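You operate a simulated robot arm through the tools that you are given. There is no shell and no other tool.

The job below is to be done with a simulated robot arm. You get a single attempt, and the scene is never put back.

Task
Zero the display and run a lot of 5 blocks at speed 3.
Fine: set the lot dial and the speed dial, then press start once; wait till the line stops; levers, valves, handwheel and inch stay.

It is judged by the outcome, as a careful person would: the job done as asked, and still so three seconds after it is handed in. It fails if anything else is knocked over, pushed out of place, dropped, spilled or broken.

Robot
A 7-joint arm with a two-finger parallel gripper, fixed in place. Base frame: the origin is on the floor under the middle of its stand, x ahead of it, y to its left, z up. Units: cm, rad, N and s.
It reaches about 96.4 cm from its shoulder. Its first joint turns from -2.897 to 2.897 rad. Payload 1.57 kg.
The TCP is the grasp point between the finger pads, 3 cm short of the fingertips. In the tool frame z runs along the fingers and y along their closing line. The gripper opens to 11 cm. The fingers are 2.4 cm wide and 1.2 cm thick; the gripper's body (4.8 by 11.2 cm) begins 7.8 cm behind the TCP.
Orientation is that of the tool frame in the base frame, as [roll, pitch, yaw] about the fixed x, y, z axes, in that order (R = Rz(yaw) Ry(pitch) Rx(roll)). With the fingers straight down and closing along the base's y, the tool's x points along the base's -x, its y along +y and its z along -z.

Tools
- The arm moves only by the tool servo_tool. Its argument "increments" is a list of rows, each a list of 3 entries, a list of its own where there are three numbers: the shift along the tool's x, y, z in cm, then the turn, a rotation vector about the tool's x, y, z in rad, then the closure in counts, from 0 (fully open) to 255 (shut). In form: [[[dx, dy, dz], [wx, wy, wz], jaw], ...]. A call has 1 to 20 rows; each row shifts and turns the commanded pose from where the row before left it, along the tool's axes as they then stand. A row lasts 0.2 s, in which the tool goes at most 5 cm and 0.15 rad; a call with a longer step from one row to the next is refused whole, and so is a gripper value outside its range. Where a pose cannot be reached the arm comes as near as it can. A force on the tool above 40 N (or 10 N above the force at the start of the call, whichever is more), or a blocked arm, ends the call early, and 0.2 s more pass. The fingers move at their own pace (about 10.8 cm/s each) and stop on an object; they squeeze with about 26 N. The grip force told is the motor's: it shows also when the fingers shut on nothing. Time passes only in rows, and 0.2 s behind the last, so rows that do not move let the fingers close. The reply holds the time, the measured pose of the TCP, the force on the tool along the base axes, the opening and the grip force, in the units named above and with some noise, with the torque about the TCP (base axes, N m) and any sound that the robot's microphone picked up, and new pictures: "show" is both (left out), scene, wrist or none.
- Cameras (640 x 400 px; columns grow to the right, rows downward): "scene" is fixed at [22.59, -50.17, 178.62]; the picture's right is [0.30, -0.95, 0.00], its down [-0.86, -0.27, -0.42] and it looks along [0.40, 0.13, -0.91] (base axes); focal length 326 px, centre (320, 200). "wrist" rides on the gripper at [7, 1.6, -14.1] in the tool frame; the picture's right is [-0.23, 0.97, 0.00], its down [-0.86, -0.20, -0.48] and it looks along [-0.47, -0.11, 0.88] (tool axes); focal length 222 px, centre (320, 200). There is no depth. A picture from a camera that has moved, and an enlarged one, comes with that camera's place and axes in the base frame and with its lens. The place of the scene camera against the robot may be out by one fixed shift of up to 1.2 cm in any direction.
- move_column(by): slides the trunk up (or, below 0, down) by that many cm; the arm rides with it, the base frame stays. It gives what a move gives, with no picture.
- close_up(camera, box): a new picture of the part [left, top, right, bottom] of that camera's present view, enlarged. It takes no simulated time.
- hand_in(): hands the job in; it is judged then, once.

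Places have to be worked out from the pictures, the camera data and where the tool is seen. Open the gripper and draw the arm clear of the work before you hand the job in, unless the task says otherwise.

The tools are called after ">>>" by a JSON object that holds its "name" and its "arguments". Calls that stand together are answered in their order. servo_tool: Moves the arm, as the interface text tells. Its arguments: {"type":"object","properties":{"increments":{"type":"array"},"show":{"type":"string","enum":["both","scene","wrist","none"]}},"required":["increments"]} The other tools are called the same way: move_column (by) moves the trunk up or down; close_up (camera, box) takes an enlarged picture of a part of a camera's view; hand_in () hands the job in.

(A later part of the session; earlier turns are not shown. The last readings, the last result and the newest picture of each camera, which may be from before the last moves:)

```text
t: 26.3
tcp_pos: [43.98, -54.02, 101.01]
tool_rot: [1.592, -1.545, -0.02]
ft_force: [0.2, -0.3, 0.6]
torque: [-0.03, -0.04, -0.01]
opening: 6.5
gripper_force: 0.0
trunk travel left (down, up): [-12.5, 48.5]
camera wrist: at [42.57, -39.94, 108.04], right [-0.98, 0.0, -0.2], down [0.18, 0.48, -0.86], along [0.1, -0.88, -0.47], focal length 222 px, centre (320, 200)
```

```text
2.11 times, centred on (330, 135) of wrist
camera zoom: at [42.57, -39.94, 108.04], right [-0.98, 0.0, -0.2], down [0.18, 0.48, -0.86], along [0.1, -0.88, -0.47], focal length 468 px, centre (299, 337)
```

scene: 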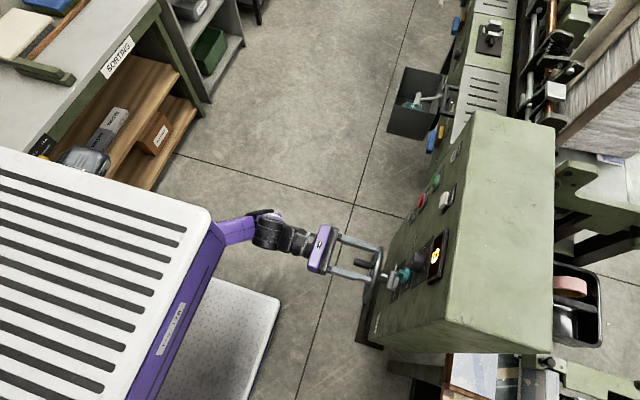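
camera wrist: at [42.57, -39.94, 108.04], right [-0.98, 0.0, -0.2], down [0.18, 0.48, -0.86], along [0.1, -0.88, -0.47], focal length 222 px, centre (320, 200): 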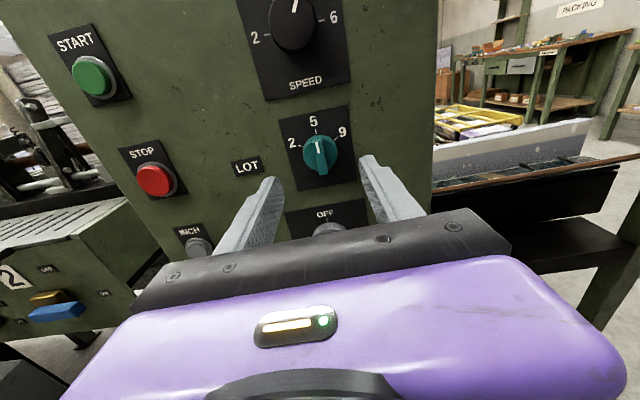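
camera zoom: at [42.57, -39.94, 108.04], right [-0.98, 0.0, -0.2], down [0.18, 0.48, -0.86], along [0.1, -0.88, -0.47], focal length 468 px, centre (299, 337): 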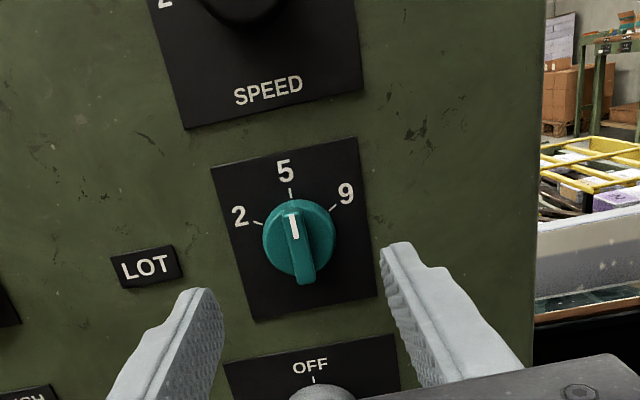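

LOT is now at 5 and the dial is undisturbed after release. I raise the trunk 11.3 cm so the same arm posture faces the SPEED knob at z of about 112.3.

>>> {"name": "move_column", "arguments": {"by": 11.3}}

>>> {"name": "servo_tool", "arguments": {"increments": [[[0, 0, 0], [0, 0, 0], 105]]}}

>>> {"name": "close_up", "arguments": {"camera": "wrist", "box": [220, 40, 440, 230]}}

>>> {"name": "close_up", "arguments": {"camera": "scene", "box": [330, 210, 470, 310]}}

```text
t: 27.8
tcp_pos: [44.0, -53.96, 112.36]
tool_rot: [1.594, -1.544, -0.023]
ft_force: [1.0, -0.5, -0.4]
torque: [-0.01, 0.0, 0.02]
opening: 6.47
gripper_force: 0.0
trunk travel left (down, up): [-23.8, 37.2]
```

```text
t: 28.2
tcp_pos: [43.94, -53.9, 112.38]
tool_rot: [1.589, -1.543, -0.021]
ft_force: [-0.1, 0.2, 0.8]
torque: [-0.02, -0.03, -0.02]
opening: 6.48
gripper_force: 0.0
trunk travel left (down, up): [-23.8, 37.2]
camera wrist: at [42.57, -39.97, 119.33], right [-0.98, 0.0, -0.2], down [0.18, 0.48, -0.86], along [0.1, -0.88, -0.47], focal length 222 px, centre (320, 200)
```

scene: 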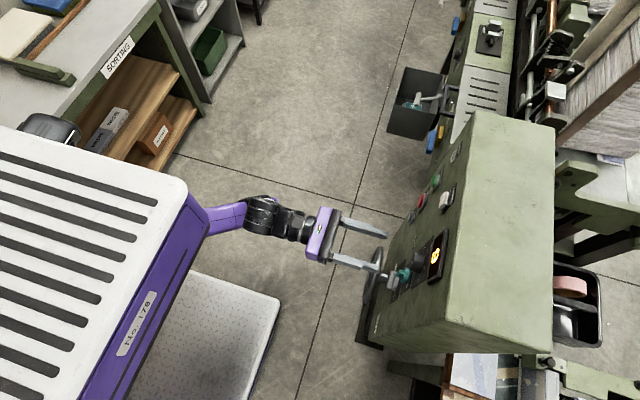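
wrist: 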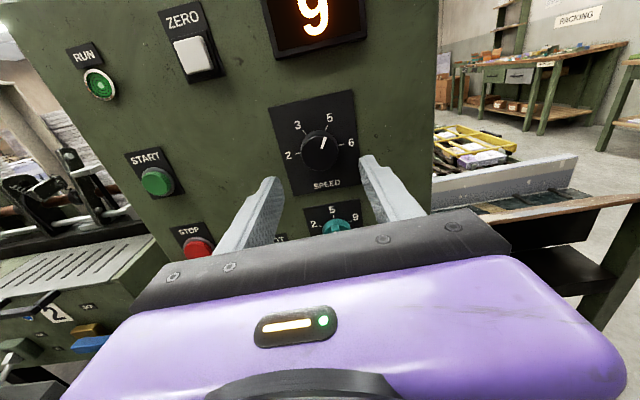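

```text
2.11 times, centred on (330, 135) of wrist
camera zoom: at [42.57, -39.97, 119.33], right [-0.98, 0.0, -0.2], down [0.18, 0.48, -0.86], along [0.1, -0.88, -0.47], focal length 468 px, centre (299, 337)
```

zoom: 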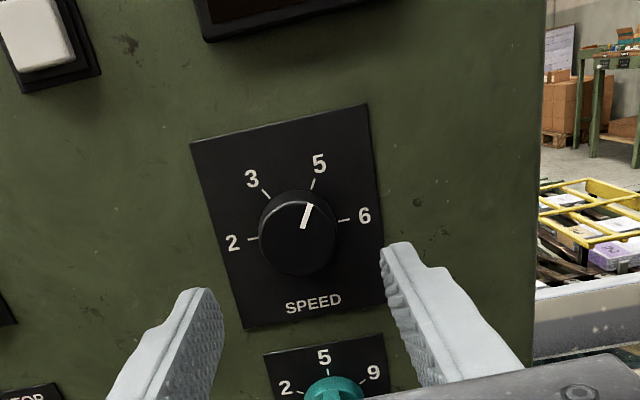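

```text
4.00 times, centred on (400, 260) of scene
camera zoom: at [22.59, -50.17, 178.62], right [0.3, -0.95, 0.0], down [-0.86, -0.27, -0.42], along [0.4, 0.13, -0.91], focal length 1302 px, centre (0, -40)
```

zoom: 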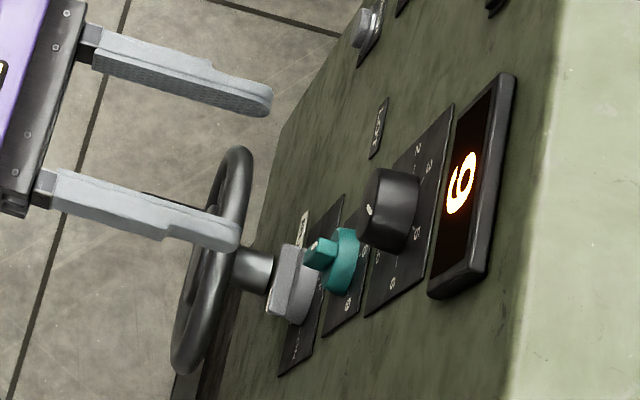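

The SPEED knob centre projects within 0.1 cm of the tool axis, and its front face is near y of -63.3. I advance 7.4 cm in small steps so the tips are at about -64.3, then close on the knob.

>>> {"name": "servo_tool", "arguments": {"increments": [[[0, 0, 1.5], [0, 0, 0], 105], [[0, 0, 1.5], [0, 0, 0], 105], [[0, 0, 1.5], [0, 0, 0], 105], [[0, 0, 1.0], [0, 0, 0], 105], [[0, 0, 0.7], [0, 0, 0], 105], [[0, 0, 0.6], [0, 0, 0], 105], [[0, 0, 0.6], [0, 0, 0], 105], [[0, 0, 0], [0, 0, 0], 105]]}}

>>> {"name": "close_up", "arguments": {"camera": "wrist", "box": [220, 40, 440, 230]}}

>>> {"name": "close_up", "arguments": {"camera": "scene", "box": [330, 210, 470, 310]}}

```text
t: 30.0
tcp_pos: [44.0, -61.47, 112.33]
tool_rot: [1.575, -1.545, -0.005]
ft_force: [-0.1, 0.2, -0.7]
torque: [0.02, 0.03, -0.01]
opening: 6.49
gripper_force: 0.1
trunk travel left (down, up): [-23.8, 37.2]
camera wrist: at [42.58, -47.47, 119.35], right [-0.98, 0.0, -0.2], down [0.18, 0.48, -0.86], along [0.1, -0.88, -0.47], focal length 222 px, centre (320, 200)
```

scene: 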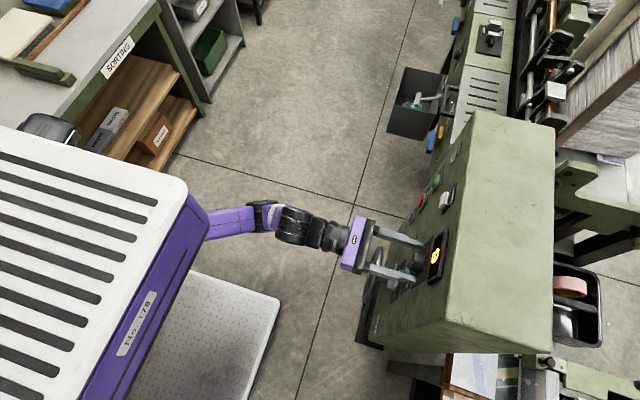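
wrist: 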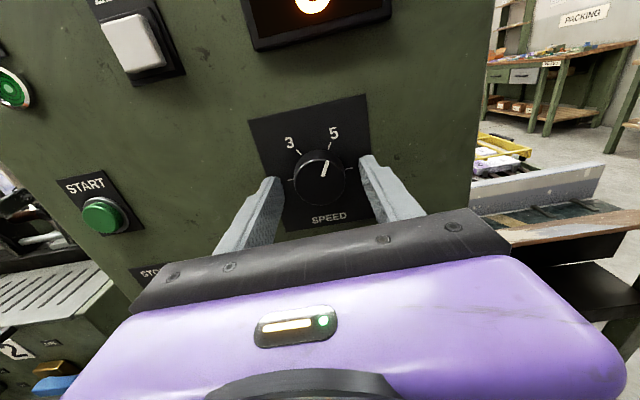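

```text
2.11 times, centred on (330, 135) of wrist
camera zoom: at [42.58, -47.47, 119.35], right [-0.98, 0.0, -0.2], down [0.18, 0.48, -0.86], along [0.1, -0.88, -0.47], focal length 468 px, centre (299, 337)
```

zoom: 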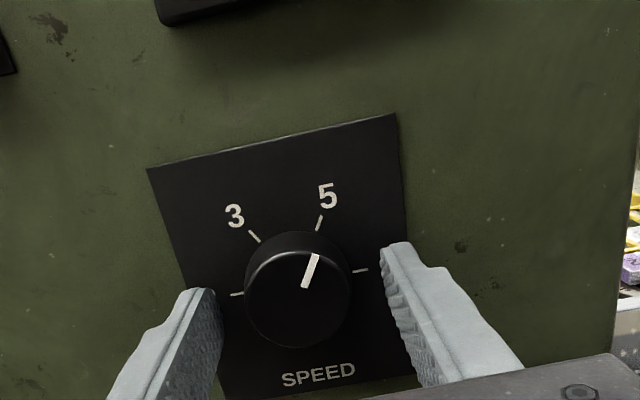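

```text
4.00 times, centred on (400, 260) of scene
camera zoom: at [22.59, -50.17, 178.62], right [0.3, -0.95, 0.0], down [-0.86, -0.27, -0.42], along [0.4, 0.13, -0.91], focal length 1302 px, centre (0, -40)
```

zoom: 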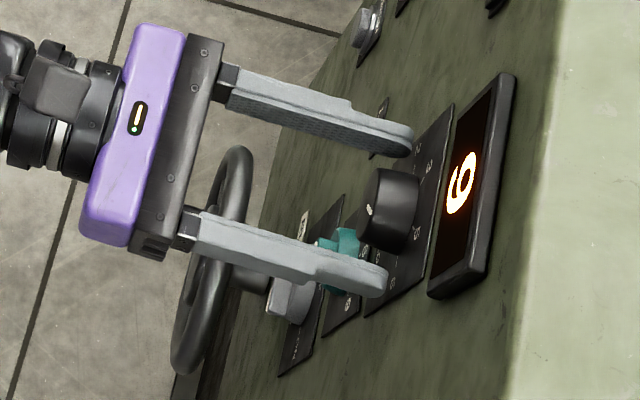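

The tips are beside the knob with no contact and it is centred between them. I close on the knob and check the grip.

>>> {"name": "servo_tool", "arguments": {"increments": [[[0, 0, 0], [0, 0, 0], 150], [[0, 0, 0], [0, 0, 0], 255], [[0, 0, 0], [0, 0, 0], 255], [[0, 0, 0], [0, 0, 0], 255]], "show": "wrist"}}

```text
t: 31.0
tcp_pos: [44.04, -61.47, 112.33]
tool_rot: [1.585, -1.547, -0.016]
ft_force: [0.9, -1.8, 1.2]
torque: [0.03, 0.0, 0.02]
opening: 4.07
gripper_force: 45.0
trunk travel left (down, up): [-23.8, 37.2]
camera wrist: at [42.58, -47.47, 119.35], right [-0.98, 0.0, -0.2], down [0.18, 0.48, -0.86], along [0.1, -0.88, -0.47], focal length 222 px, centre (320, 200)
```

wrist: 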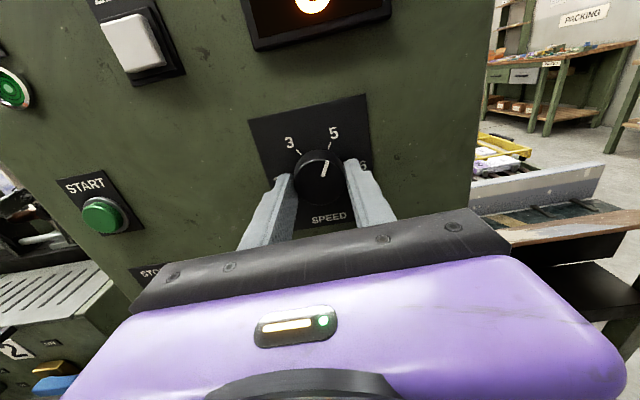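

The knob is held at 4.07 cm with hardly any side force. I turn 60° counter-clockwise, from 5 to 3.

>>> {"name": "servo_tool", "arguments": {"increments": [[[0, 0, 0], [0, 0, -0.0873], 255], [[0, 0, 0], [0, 0, -0.0873], 255], [[0, 0, 0], [0, 0, -0.0873], 255], [[0, 0, 0], [0, 0, -0.0873], 255], [[0, 0, 0], [0, 0, -0.0873], 255], [[0, 0, 0], [0, 0, -0.0873], 255], [[0, 0, 0], [0, 0, -0.0873], 255], [[0, 0, 0], [0, 0, -0.0873], 255], [[0, 0, 0], [0, 0, -0.0873], 255], [[0, 0, 0], [0, 0, -0.0873], 255], [[0, 0, 0], [0, 0, -0.0873], 255], [[0, 0, 0], [0, 0, -0.0873], 255], [[0, 0, 0], [0, 0, 0], 255]]}}

>>> {"name": "close_up", "arguments": {"camera": "wrist", "box": [220, 40, 440, 230]}}

```text
t: 33.8
tcp_pos: [43.97, -61.49, 112.42]
tool_rot: [1.57, -0.499, -0.001]
ft_force: [-6.7, -29.9, 15.8]
torque: [-0.28, -0.03, -0.19]
opening: 4.04
gripper_force: 44.6
trunk travel left (down, up): [-23.8, 37.2]
camera wrist: at [49.29, -47.45, 117.16], right [-0.66, 0.0, 0.75], down [-0.66, 0.48, -0.58], along [-0.36, -0.88, -0.32], focal length 222 px, centre (320, 200)
```

scene: 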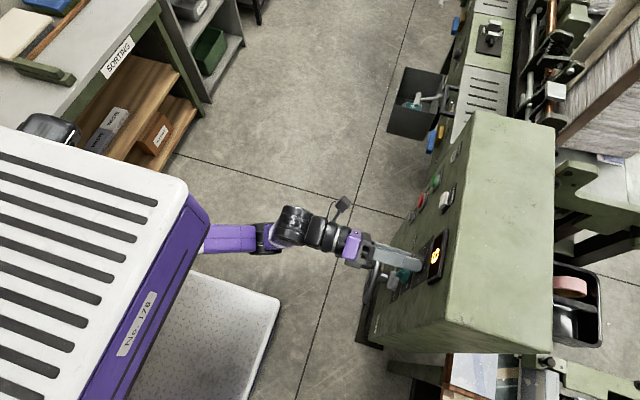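
wrist: 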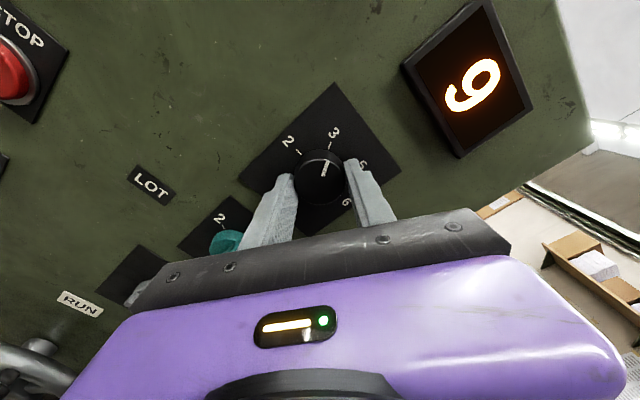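

```text
2.11 times, centred on (330, 135) of wrist
camera zoom: at [49.29, -47.45, 117.16], right [-0.66, 0.0, 0.75], down [-0.66, 0.48, -0.58], along [-0.36, -0.88, -0.32], focal length 468 px, centre (299, 337)
```

zoom: 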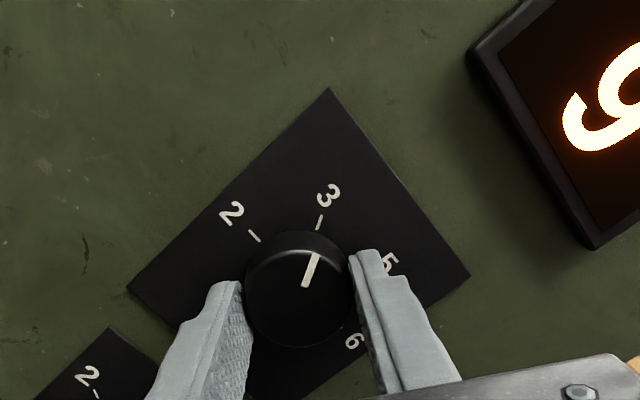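

The pointer is now at 3. I open the fingers and back straight off 8 cm.

>>> {"name": "servo_tool", "arguments": {"increments": [[[0, 0, 0], [0, 0, 0], 200], [[0, 0, 0], [0, 0, 0], 140], [[0, 0, 0], [0, 0, 0], 105], [[0, 0, 0], [0, 0, 0], 105], [[0, 0, -1.0], [0, 0, 0], 105], [[0, 0, -1.5], [0, 0, 0], 105], [[0, 0, -2.0], [0, 0, 0], 105], [[0, 0, -2.0], [0, 0, 0], 105], [[0, 0, -1.5], [0, 0, 0], 105], [[0, 0, 0], [0, 0, 0], 105]]}}

>>> {"name": "close_up", "arguments": {"camera": "wrist", "box": [180, 20, 480, 230]}}

```text
t: 36.0
tcp_pos: [44.0, -53.46, 112.2]
tool_rot: [1.572, -0.496, 0.0]
ft_force: [-0.2, -0.9, 0.8]
torque: [-0.05, -0.01, 0.03]
opening: 6.48
gripper_force: 0.0
trunk travel left (down, up): [-23.8, 37.2]
camera wrist: at [49.42, -39.31, 116.97], right [-0.66, 0.0, 0.75], down [-0.66, 0.48, -0.58], along [-0.36, -0.88, -0.32], focal length 222 px, centre (320, 200)
```

scene: 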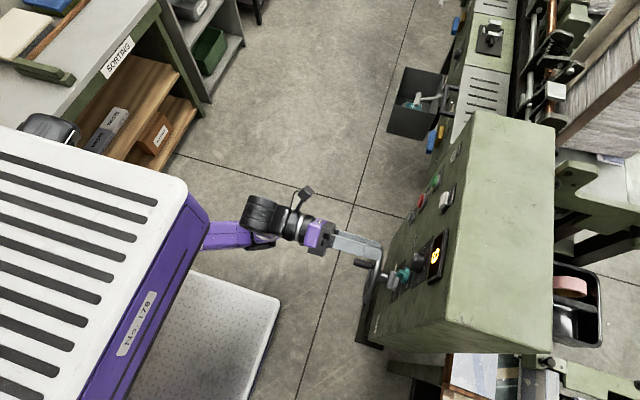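
wrist: 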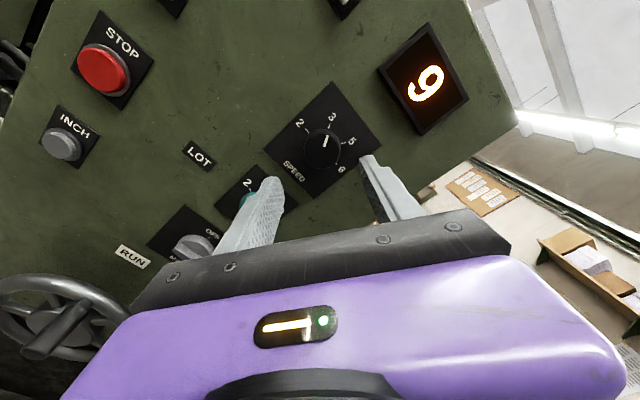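

```text
1.90 times, centred on (330, 125) of wrist
camera zoom: at [49.42, -39.31, 116.97], right [-0.66, 0.0, 0.75], down [-0.66, 0.48, -0.58], along [-0.36, -0.88, -0.32], focal length 423 px, centre (301, 343)
```

zoom: 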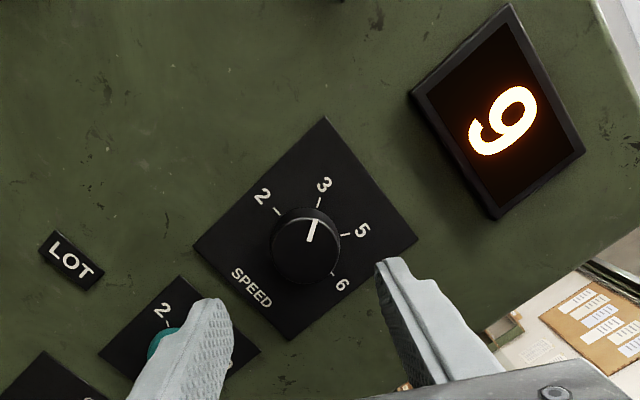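

SPEED reads 3 and LOT is set. I turn the tool back upright and shut the fingers, then raise the trunk 11.2 cm to the height of the ZERO button, which I place near (53.6, -64, 123.4).

>>> {"name": "servo_tool", "arguments": {"increments": [[[0, 0, 0], [0, 0, 0.1047], 255], [[0, 0, 0], [0, 0, 0.1047], 255], [[0, 0, 0], [0, 0, 0.1047], 255], [[0, 0, 0], [0, 0, 0.1047], 255], [[0, 0, 0], [0, 0, 0.1047], 255], [[0, 0, 0], [0, 0, 0.1047], 255], [[0, 0, 0], [0, 0, 0.1047], 255], [[0, 0, 0], [0, 0, 0.1047], 255], [[0, 0, 0], [0, 0, 0.1047], 255], [[0, 0, 0], [0, 0, 0.1047], 255], [[0, 0, 0], [0, 0, 0], 255]], "show": "wrist"}}

>>> {"name": "move_column", "arguments": {"by": 11.2}}

>>> {"name": "servo_tool", "arguments": {"increments": [[[0, -1.6, 0], [0, 0, 0], 255], [[0, -1.6, 0], [0, 0, 0], 255], [[0, -1.6, 0], [0, 0, 0], 255], [[0, -1.6, 0], [0, 0, 0], 255], [[0, -1.6, 0], [0, 0, 0], 255], [[0, -1.6, 0], [0, 0, 0], 255], [[0, 0, 0], [0, 0, 0], 255]]}}

```text
t: 38.4
tcp_pos: [43.98, -53.65, 112.34]
tool_rot: [1.598, -1.547, -0.026]
ft_force: [0.4, -0.3, 0.8]
torque: [-0.04, 0.01, 0.03]
opening: 0.02
gripper_force: 21.3
trunk travel left (down, up): [-23.8, 37.2]
camera wrist: at [42.58, -39.43, 119.34], right [-0.98, 0.0, -0.2], down [0.18, 0.48, -0.86], along [0.1, -0.88, -0.47], focal length 222 px, centre (320, 200)
```

wrist: 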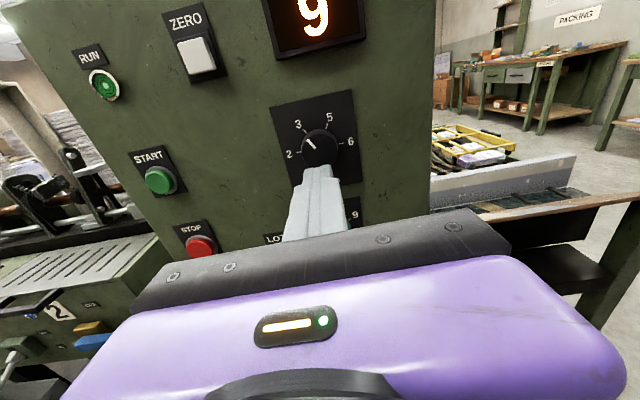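

```text
t: 39.8
tcp_pos: [43.96, -53.39, 123.57]
tool_rot: [1.595, -1.546, -0.024]
ft_force: [0.4, -0.5, 0.4]
torque: [0.02, 0.02, -0.01]
opening: 0.0
gripper_force: 20.8
trunk travel left (down, up): [-35.0, 26.0]
```

```text
t: 41.4
tcp_pos: [53.59, -53.5, 123.38]
tool_rot: [1.587, -1.545, -0.018]
ft_force: [-0.3, -0.6, 0.0]
torque: [0.0, -0.04, 0.01]
opening: 0.0
gripper_force: 21.2
trunk travel left (down, up): [-35.0, 26.0]
camera wrist: at [52.13, -39.41, 130.34], right [-0.98, 0.0, -0.2], down [0.18, 0.48, -0.86], along [0.1, -0.88, -0.47], focal length 222 px, centre (320, 200)
```

scene: 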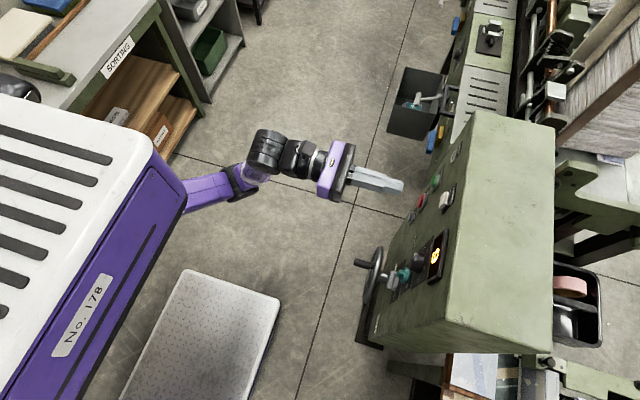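
wrist: 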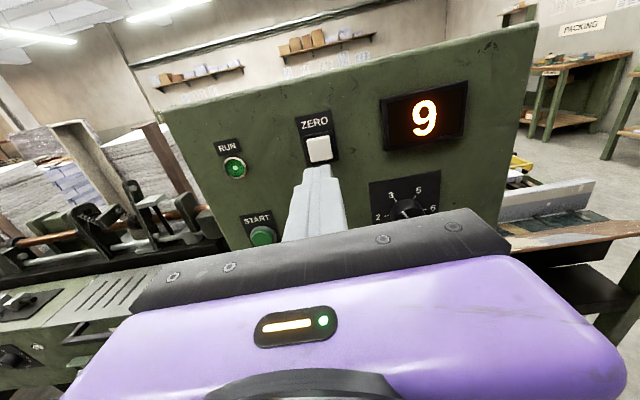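

The shut fingertips point at ZERO, within 0.3 cm (slightly low). I raise 0.25 cm, advance 6 cm, and look before pressing.

>>> {"name": "servo_tool", "arguments": {"increments": [[[0.25, 0, 1.5], [0, 0, 0], 255], [[0, 0, 1.5], [0, 0, 0], 255], [[0, 0, 1.5], [0, 0, 0], 255], [[0, 0, 1.5], [0, 0, 0], 255], [[0, 0, 0], [0, 0, 0], 255]], "show": "none"}}

>>> {"name": "close_up", "arguments": {"camera": "wrist", "box": [220, 40, 440, 230]}}

>>> {"name": "close_up", "arguments": {"camera": "scene", "box": [370, 150, 510, 250]}}

```text
t: 42.6
tcp_pos: [53.6, -59.51, 123.59]
tool_rot: [1.592, -1.546, -0.019]
ft_force: [0.0, 0.1, 0.0]
torque: [-0.03, 0.02, -0.01]
opening: 0.02
gripper_force: 21.1
trunk travel left (down, up): [-35.0, 26.0]
```

```text
2.11 times, centred on (330, 135) of wrist
camera zoom: at [52.16, -45.51, 130.54], right [-0.98, 0.0, -0.2], down [0.18, 0.48, -0.86], along [0.1, -0.88, -0.47], focal length 468 px, centre (299, 337)
```

zoom: 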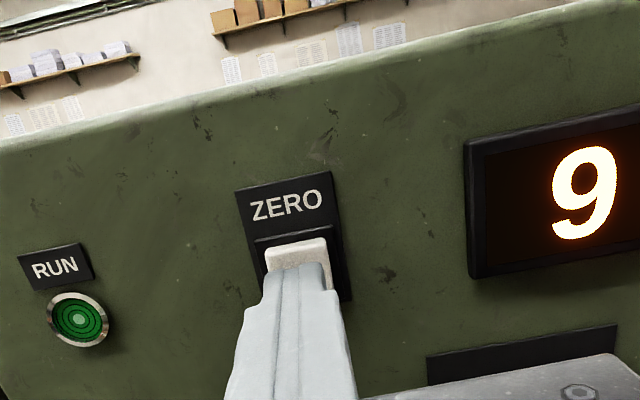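

```text
4.00 times, centred on (440, 200) of scene
camera zoom: at [22.59, -50.17, 178.62], right [0.3, -0.95, 0.0], down [-0.86, -0.27, -0.42], along [0.4, 0.13, -0.91], focal length 1302 px, centre (-160, 200)
```

zoom: 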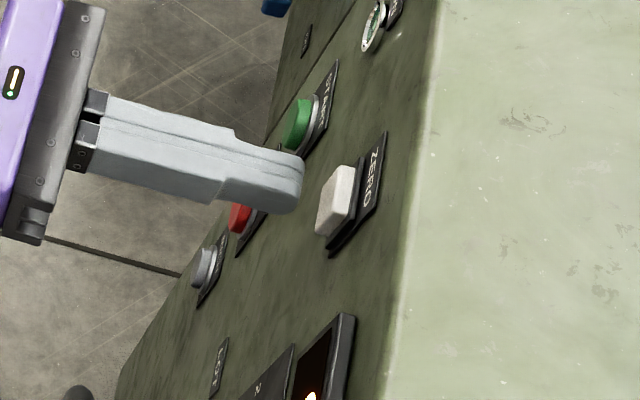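

Aligned with ZERO, with the tip about 1 cm from the button. I press gently in small steps.

>>> {"name": "servo_tool", "arguments": {"increments": [[[0, 0, 0.4], [0, 0, 0], 255], [[0, 0, 0.3], [0, 0, 0], 255], [[0, 0, 0.2], [0, 0, 0], 255], [[0, 0, 0.2], [0, 0, 0], 255], [[0, 0, 0.2], [0, 0, 0], 255], [[0, 0, 0], [0, 0, 0], 255]], "show": "wrist"}}

```text
t: 44.0
tcp_pos: [53.59, -60.83, 123.57]
tool_rot: [1.596, -1.545, -0.027]
ft_force: [-0.2, -1.3, -0.6]
torque: [0.02, 0.01, -0.02]
opening: 0.0
gripper_force: 21.3
trunk travel left (down, up): [-35.0, 26.0]
camera wrist: at [52.15, -46.74, 130.56], right [-0.98, 0.0, -0.2], down [0.18, 0.48, -0.86], along [0.1, -0.88, -0.47], focal length 222 px, centre (320, 200)
```

wrist: 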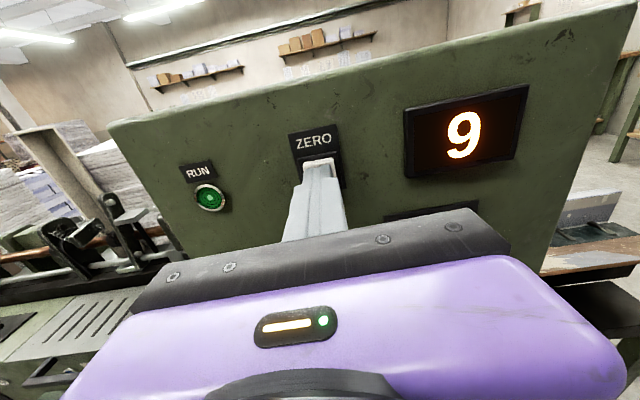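

No contact yet and the display still shows 9. I go on in 0.15 cm steps.

>>> {"name": "servo_tool", "arguments": {"increments": [[[0, 0, 0.15], [0, 0, 0], 255], [[0, 0, 0.15], [0, 0, 0], 255], [[0, 0, 0.15], [0, 0, 0], 255], [[0, 0, 0], [0, 0, 0], 255]], "show": "wrist"}}

```text
t: 45.0
tcp_pos: [53.53, -61.21, 123.55]
tool_rot: [1.572, -1.544, -0.001]
ft_force: [-1.2, 5.4, -1.2]
torque: [0.02, 0.03, -0.06]
opening: 0.0
gripper_force: 21.2
trunk travel left (down, up): [-35.0, 26.0]
heard: click
camera wrist: at [52.18, -47.2, 130.55], right [-0.98, 0.0, -0.2], down [0.18, 0.48, -0.86], along [0.1, -0.88, -0.47], focal length 222 px, centre (320, 200)
```

wrist: 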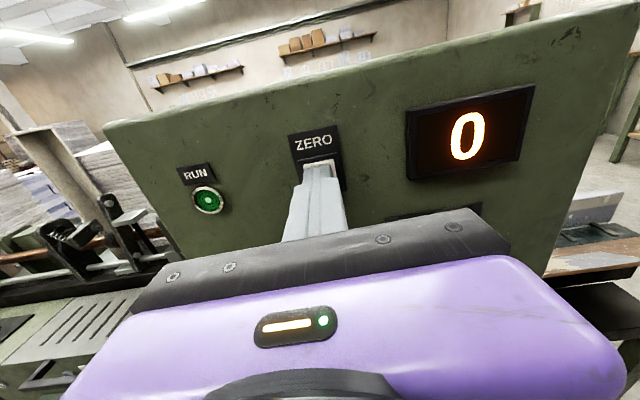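

A click was heard and the display shows 0. I back off 6.5 cm straight and confirm the display and the rest of the panel.

>>> {"name": "servo_tool", "arguments": {"increments": [[[0, 0, -0.5], [0, 0, 0], 255], [[0, 0, -1.5], [0, 0, 0], 255], [[0, 0, -1.5], [0, 0, 0], 255], [[0, 0, -1.5], [0, 0, 0], 255], [[0, 0, -1.5], [0, 0, 0], 255], [[0, 0, 0], [0, 0, 0], 255]], "show": "wrist"}}

>>> {"name": "move_column", "arguments": {"by": -10.5}}

>>> {"name": "servo_tool", "arguments": {"increments": [[[0, -1.6, 0], [0, 0, 0], 255], [[0, -1.6, 0], [0, 0, 0], 255], [[0, -1.6, 0], [0, 0, 0], 255], [[0, -1.6, 0], [0, 0, 0], 255], [[0, -1.6, 0], [0, 0, 0], 255], [[0, -1.8, 0], [0, 0, 0], 255], [[0, 0, 0], [0, 0, 0], 255]]}}

>>> {"name": "close_up", "arguments": {"camera": "wrist", "box": [220, 40, 500, 230]}}

```text
t: 46.4
tcp_pos: [53.63, -54.63, 123.72]
tool_rot: [1.598, -1.546, -0.028]
ft_force: [0.1, -0.1, 0.2]
torque: [0.0, 0.01, 0.0]
opening: 0.01
gripper_force: 20.6
trunk travel left (down, up): [-35.0, 26.0]
camera wrist: at [52.2, -40.63, 130.56], right [-0.98, 0.0, -0.2], down [0.18, 0.48, -0.86], along [0.1, -0.88, -0.47], focal length 222 px, centre (320, 200)
```

wrist: 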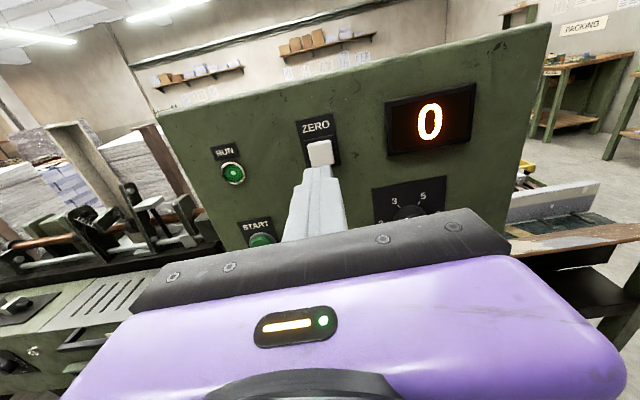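

```text
t: 47.8
tcp_pos: [53.6, -54.63, 112.97]
tool_rot: [1.591, -1.544, -0.018]
ft_force: [-0.1, 0.2, -0.3]
torque: [0.05, -0.04, -0.02]
opening: 0.0
gripper_force: 21.5
trunk travel left (down, up): [-24.5, 36.5]
```

```text
t: 49.4
tcp_pos: [63.5, -54.62, 112.82]
tool_rot: [1.599, -1.543, -0.028]
ft_force: [-0.2, -0.8, -1.4]
torque: [0.0, 0.01, -0.02]
opening: 0.0
gripper_force: 21.6
trunk travel left (down, up): [-24.5, 36.5]
camera wrist: at [62.05, -40.6, 119.79], right [-0.98, 0.0, -0.2], down [0.18, 0.48, -0.86], along [0.1, -0.88, -0.47], focal length 222 px, centre (320, 200)
```

scene: 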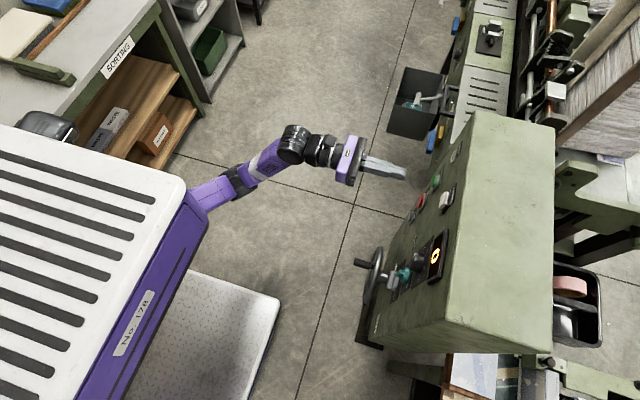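
wrist: 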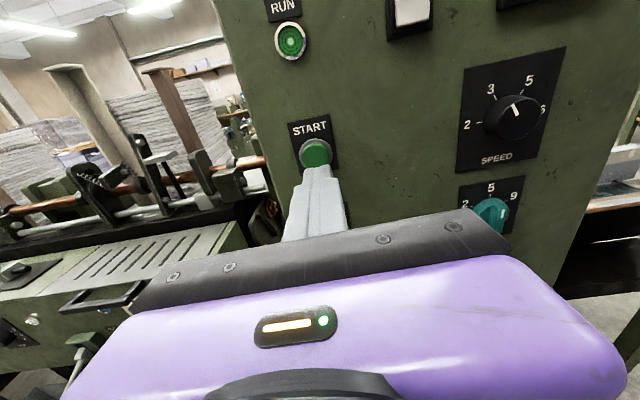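

```text
2.11 times, centred on (360, 135) of wrist
camera zoom: at [62.05, -40.6, 119.79], right [-0.98, 0.0, -0.2], down [0.18, 0.48, -0.86], along [0.1, -0.88, -0.47], focal length 468 px, centre (236, 337)
```

zoom: 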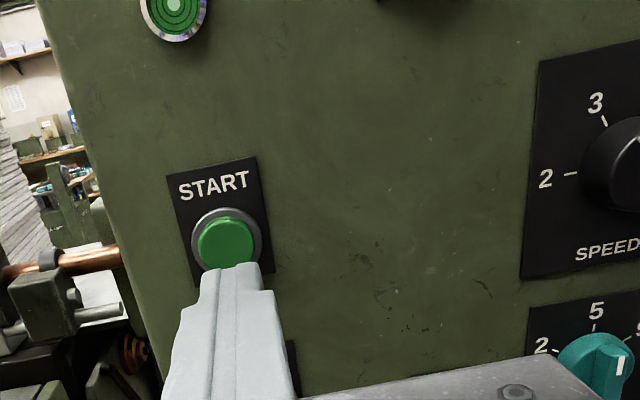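

The display shows 0, SPEED is at 3 and LOT at 5. START's cap triangulates to about (64.0, -63.3, 112.9), so I shift 0.45 cm and advance 4.6 cm without touching it yet.

>>> {"name": "servo_tool", "arguments": {"increments": [[[0.1, -0.45, 0.6], [0, 0, 0], 255], [[0, 0, 1.5], [0, 0, 0], 255], [[0, 0, 1.5], [0, 0, 0], 255], [[0, 0, 1.0], [0, 0, 0], 255], [[0, 0, 0], [0, 0, 0], 255]], "show": "none"}}

>>> {"name": "close_up", "arguments": {"camera": "wrist", "box": [220, 40, 440, 230]}}

>>> {"name": "close_up", "arguments": {"camera": "scene", "box": [370, 130, 510, 230]}}

```text
t: 50.6
tcp_pos: [63.95, -59.26, 112.78]
tool_rot: [1.595, -1.545, -0.025]
ft_force: [0.0, 0.3, -0.3]
torque: [-0.01, 0.0, 0.0]
opening: 0.0
gripper_force: 21.4
trunk travel left (down, up): [-24.5, 36.5]
```

```text
2.11 times, centred on (330, 135) of wrist
camera zoom: at [62.55, -45.21, 119.87], right [-0.98, 0.0, -0.2], down [0.18, 0.48, -0.86], along [0.1, -0.88, -0.47], focal length 468 px, centre (299, 337)
```

zoom: 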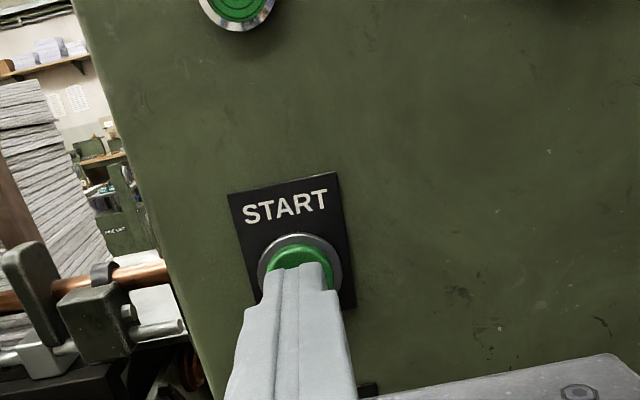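

```text
4.00 times, centred on (440, 180) of scene
camera zoom: at [22.59, -50.17, 178.62], right [0.3, -0.95, 0.0], down [-0.86, -0.27, -0.42], along [0.4, 0.13, -0.91], focal length 1302 px, centre (-160, 280)
```

zoom: 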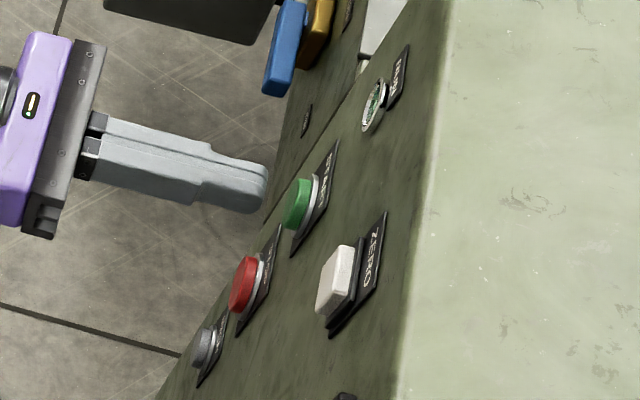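

The tip is centred about 1 cm from START. I close most of that gap, then press in small steps.

>>> {"name": "servo_tool", "arguments": {"increments": [[[0, 0, 0.3], [0, 0, 0], 255], [[0, 0, 0.3], [0, 0, 0], 255], [[0, 0, 0.2], [0, 0, 0], 255], [[0, 0, 0.2], [0, 0, 0], 255], [[0, 0, 0], [0, 0, 0], 255]], "show": "none"}}

```text
t: 51.8
tcp_pos: [63.89, -60.09, 112.91]
tool_rot: [1.595, -1.545, -0.027]
ft_force: [0.3, 0.2, 0.1]
torque: [0.02, 0.02, -0.01]
opening: 0.01
gripper_force: 21.4
trunk travel left (down, up): [-24.5, 36.5]
```

No contact yet. I continue in 0.15 cm steps.

>>> {"name": "servo_tool", "arguments": {"increments": [[[0, 0, 0.15], [0, 0, 0], 255], [[0, 0, 0.15], [0, 0, 0], 255], [[0, 0, 0.15], [0, 0, 0], 255], [[0, 0, 0], [0, 0, 0], 255]], "show": "none"}}

```text
t: 52.8
tcp_pos: [63.82, -60.71, 112.86]
tool_rot: [1.597, -1.545, -0.026]
ft_force: [-0.4, 0.0, -0.9]
torque: [0.0, -0.01, -0.02]
opening: 0.0
gripper_force: 21.3
trunk travel left (down, up): [-24.5, 36.5]
```

Still free at y of -60.7. I go on a little at a time.

>>> {"name": "servo_tool", "arguments": {"increments": [[[0, 0, 0.15], [0, 0, 0], 255], [[0, 0, 0.15], [0, 0, 0], 255], [[0, 0, 0], [0, 0, 0], 255]], "show": "wrist"}}

```text
t: 53.6
tcp_pos: [63.9, -61.02, 112.94]
tool_rot: [1.584, -1.544, -0.009]
ft_force: [0.7, 2.4, -1.1]
torque: [0.02, 0.01, 0.03]
opening: 0.01
gripper_force: 21.8
trunk travel left (down, up): [-24.5, 36.5]
camera wrist: at [62.45, -46.94, 119.96], right [-0.98, 0.0, -0.2], down [0.18, 0.48, -0.86], along [0.1, -0.88, -0.47], focal length 222 px, centre (320, 200)
```

wrist: 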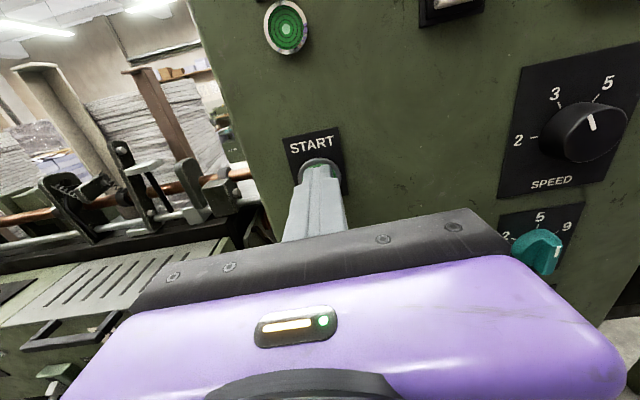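

First light contact (2.4 N), no click yet. Before pressing further I check the LOT dial, whose mark looks shifted from this slanting angle.

>>> {"name": "close_up", "arguments": {"camera": "wrist", "box": [490, 60, 640, 290]}}

>>> {"name": "close_up", "arguments": {"camera": "scene", "box": [370, 230, 470, 300]}}

```text
1.74 times, centred on (565, 175) of wrist
camera zoom: at [62.45, -46.94, 119.96], right [-0.98, 0.0, -0.2], down [0.18, 0.48, -0.86], along [0.1, -0.88, -0.47], focal length 386 px, centre (-106, 244)
```

zoom: 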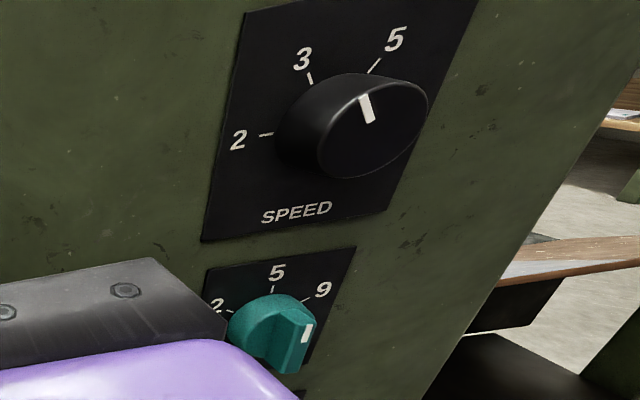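

```text
5.71 times, centred on (420, 265) of scene
camera zoom: at [22.59, -50.17, 178.62], right [0.3, -0.95, 0.0], down [-0.86, -0.27, -0.42], along [0.4, 0.13, -0.91], focal length 1860 px, centre (-251, -171)
```

zoom: 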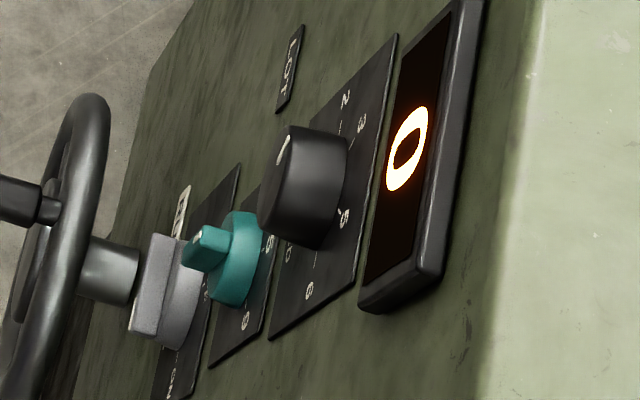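

Both dials are confirmed: SPEED at 3, LOT at 5 with the bar upright; display 0. I press START on in small steps until it clicks.

>>> {"name": "servo_tool", "arguments": {"increments": [[[0, 0, 0.15], [0, 0, 0], 255], [[0, 0, 0.15], [0, 0, 0], 255], [[0, 0, 0], [0, 0, 0], 255]], "show": "wrist"}}

```text
t: 54.4
tcp_pos: [63.89, -61.36, 113.02]
tool_rot: [1.536, -1.545, 0.034]
ft_force: [0.6, 6.1, 1.4]
torque: [-0.02, 0.06, 0.05]
opening: 0.0
gripper_force: 21.2
trunk travel left (down, up): [-24.5, 36.5]
heard: click
camera wrist: at [62.45, -47.21, 119.94], right [-0.98, 0.0, -0.2], down [0.18, 0.48, -0.86], along [0.1, -0.88, -0.47], focal length 222 px, centre (320, 200)
```

wrist: 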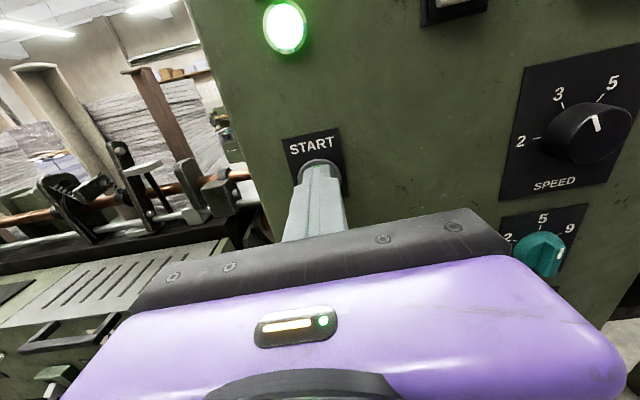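

A click, and the RUN lamp is lit: the line has started. I withdraw the fingers straight back 8 cm and watch.

>>> {"name": "servo_tool", "arguments": {"increments": [[[0, 0, -0.6], [0, 0, 0], 255], [[0, 0, -1.5], [0, 0, 0], 255], [[0, 0, -2.0], [0, 0, 0], 255], [[0, 0, -2.0], [0, 0, 0], 255], [[0, 0, -2.0], [0, 0, 0], 255], [[0, 0, 0], [0, 0, 0], 255]]}}

>>> {"name": "close_up", "arguments": {"camera": "scene", "box": [380, 0, 640, 300]}}

```text
t: 55.8
tcp_pos: [63.8, -53.25, 112.99]
tool_rot: [1.594, -1.546, -0.021]
ft_force: [-0.2, -0.8, 0.7]
torque: [-0.02, 0.03, 0.01]
opening: 0.0
gripper_force: 21.5
trunk travel left (down, up): [-24.5, 36.5]
camera wrist: at [62.47, -39.21, 120.0], right [-0.98, 0.0, -0.2], down [0.18, 0.48, -0.86], along [0.1, -0.88, -0.47], focal length 222 px, centre (320, 200)
```

scene: 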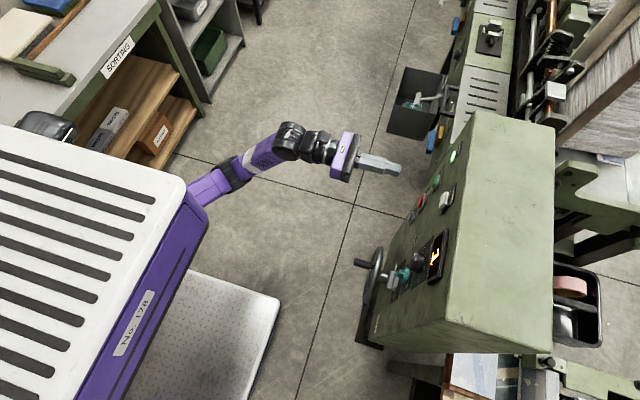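
wrist: 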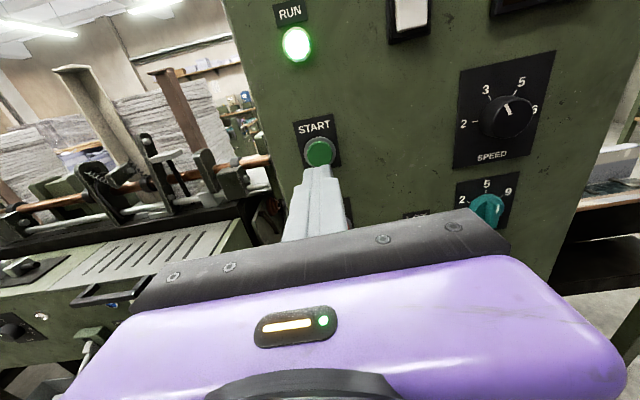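

```text
1.33 times, centred on (510, 150) of scene
camera zoom: at [22.59, -50.17, 178.62], right [0.3, -0.95, 0.0], down [-0.86, -0.27, -0.42], along [0.4, 0.13, -0.91], focal length 434 px, centre (67, 267)
```

zoom: 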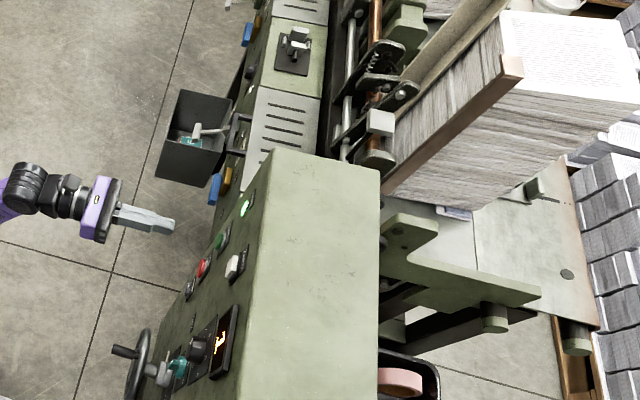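

The display has counted to 1 with the RUN lamp lit. I hold still and wait.

>>> {"name": "servo_tool", "arguments": {"increments": [[[0, 0, 0], [0, 0, 0], 255], [[0, 0, 0], [0, 0, 0], 255], [[0, 0, 0], [0, 0, 0], 255], [[0, 0, 0], [0, 0, 0], 255], [[0, 0, 0], [0, 0, 0], 255], [[0, 0, 0], [0, 0, 0], 255], [[0, 0, 0], [0, 0, 0], 255], [[0, 0, 0], [0, 0, 0], 255], [[0, 0, 0], [0, 0, 0], 255], [[0, 0, 0], [0, 0, 0], 255]], "show": "wrist"}}

>>> {"name": "close_up", "arguments": {"camera": "scene", "box": [370, 130, 470, 300]}}

```text
t: 58.0
tcp_pos: [63.86, -53.27, 113.0]
tool_rot: [1.593, -1.545, -0.021]
ft_force: [0.2, -0.2, 0.5]
torque: [-0.01, 0.01, -0.02]
opening: 0.02
gripper_force: 21.9
trunk travel left (down, up): [-24.5, 36.5]
camera wrist: at [62.47, -39.23, 120.0], right [-0.98, 0.0, -0.2], down [0.18, 0.48, -0.86], along [0.1, -0.88, -0.47], focal length 222 px, centre (320, 200)
```

wrist: 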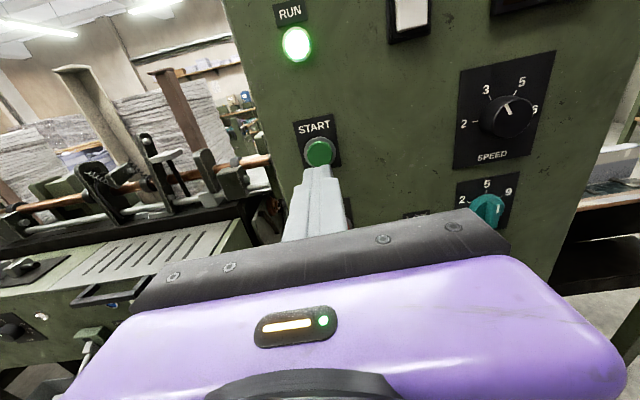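

```text
2.35 times, centred on (420, 215) of scene
camera zoom: at [22.59, -50.17, 178.62], right [0.3, -0.95, 0.0], down [-0.86, -0.27, -0.42], along [0.4, 0.13, -0.91], focal length 766 px, centre (85, 165)
```

zoom: 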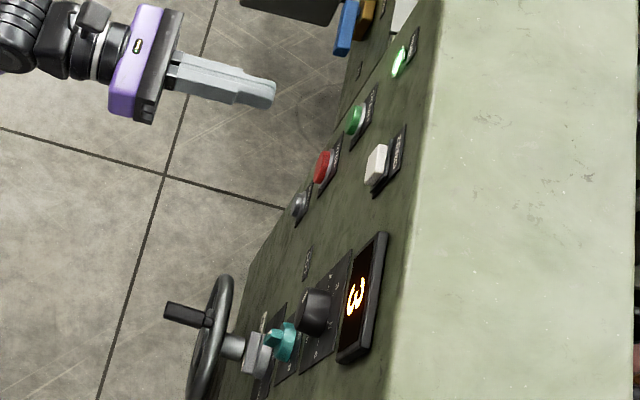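

The display shows 3 and the line is still running, so I keep waiting.

>>> {"name": "servo_tool", "arguments": {"increments": [[[0, 0, 0], [0, 0, 0], 255], [[0, 0, 0], [0, 0, 0], 255], [[0, 0, 0], [0, 0, 0], 255], [[0, 0, 0], [0, 0, 0], 255], [[0, 0, 0], [0, 0, 0], 255], [[0, 0, 0], [0, 0, 0], 255], [[0, 0, 0], [0, 0, 0], 255], [[0, 0, 0], [0, 0, 0], 255], [[0, 0, 0], [0, 0, 0], 255], [[0, 0, 0], [0, 0, 0], 255]], "show": "wrist"}}

>>> {"name": "close_up", "arguments": {"camera": "scene", "box": [370, 130, 470, 300]}}

```text
t: 60.2
tcp_pos: [63.93, -53.28, 112.97]
tool_rot: [1.59, -1.546, -0.02]
ft_force: [-0.6, -0.3, -0.2]
torque: [-0.01, 0.0, 0.03]
opening: 0.0
gripper_force: 21.4
trunk travel left (down, up): [-24.5, 36.5]
camera wrist: at [62.47, -39.23, 120.0], right [-0.98, 0.0, -0.2], down [0.18, 0.48, -0.86], along [0.1, -0.88, -0.47], focal length 222 px, centre (320, 200)
```

wrist: 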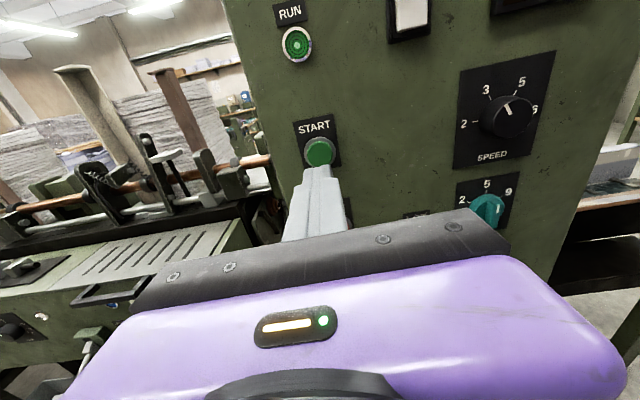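

```text
2.35 times, centred on (420, 215) of scene
camera zoom: at [22.59, -50.17, 178.62], right [0.3, -0.95, 0.0], down [-0.86, -0.27, -0.42], along [0.4, 0.13, -0.91], focal length 766 px, centre (85, 165)
```

zoom: 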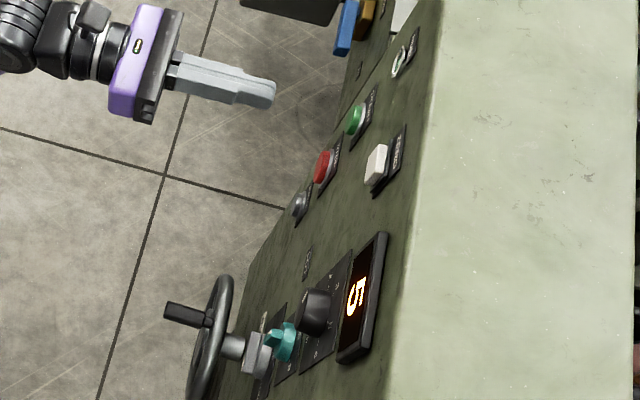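

The display shows 5, the RUN lamp is out and the line has stopped. I open the gripper, draw the arm back another 7 cm from the panel, and watch a few seconds to confirm it stays so.

>>> {"name": "servo_tool", "arguments": {"increments": [[[0, 0, -1.5], [0, 0, 0], 255], [[0, 0, -2.0], [0, 0, 0], 150], [[0, 0, -2.0], [0, 0, 0], 60], [[0, 0, -1.5], [0, 0, 0], 0], [[0, 0, 0], [0, 0, 0], 0], [[0, 0, 0], [0, 0, 0], 0], [[0, 0, 0], [0, 0, 0], 0], [[0, 0, 0], [0, 0, 0], 0], [[0, 0, 0], [0, 0, 0], 0], [[0, 0, 0], [0, 0, 0], 0], [[0, 0, 0], [0, 0, 0], 0], [[0, 0, 0], [0, 0, 0], 0]]}}

>>> {"name": "close_up", "arguments": {"camera": "scene", "box": [370, 130, 470, 300]}}

>>> {"name": "close_up", "arguments": {"camera": "wrist", "box": [260, 0, 560, 230]}}

```text
t: 62.8
tcp_pos: [63.89, -46.14, 112.84]
tool_rot: [1.591, -1.544, -0.021]
ft_force: [-0.1, -0.5, -0.4]
torque: [0.02, 0.0, 0.03]
opening: 11.01
gripper_force: 0.0
trunk travel left (down, up): [-24.5, 36.5]
camera wrist: at [62.41, -32.09, 119.92], right [-0.98, 0.0, -0.2], down [0.18, 0.48, -0.86], along [0.1, -0.88, -0.47], focal length 222 px, centre (320, 200)
```

scene: 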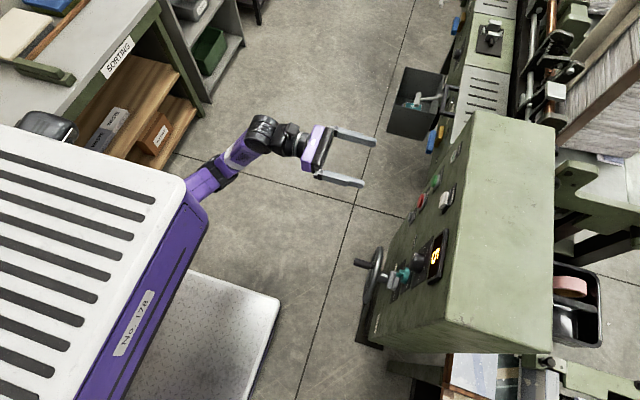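
wrist: 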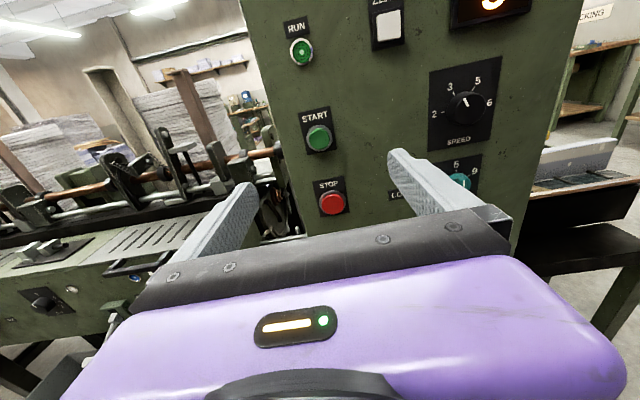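

```text
2.35 times, centred on (420, 215) of scene
camera zoom: at [22.59, -50.17, 178.62], right [0.3, -0.95, 0.0], down [-0.86, -0.27, -0.42], along [0.4, 0.13, -0.91], focal length 766 px, centre (85, 165)
```

zoom: 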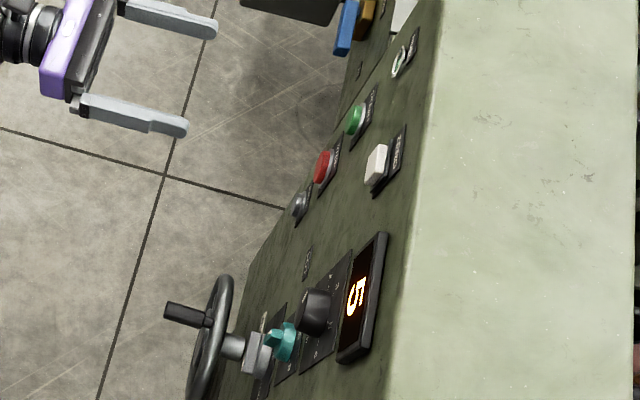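

```text
1.74 times, centred on (410, 115) of wrist
camera zoom: at [62.41, -32.09, 119.92], right [-0.98, 0.0, -0.2], down [0.18, 0.48, -0.86], along [0.1, -0.88, -0.47], focal length 386 px, centre (164, 348)
```

zoom: 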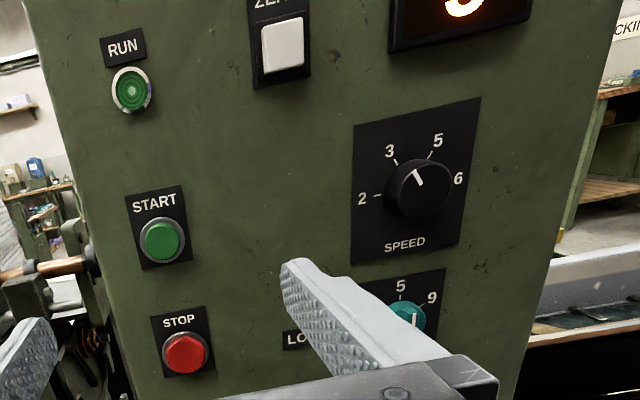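

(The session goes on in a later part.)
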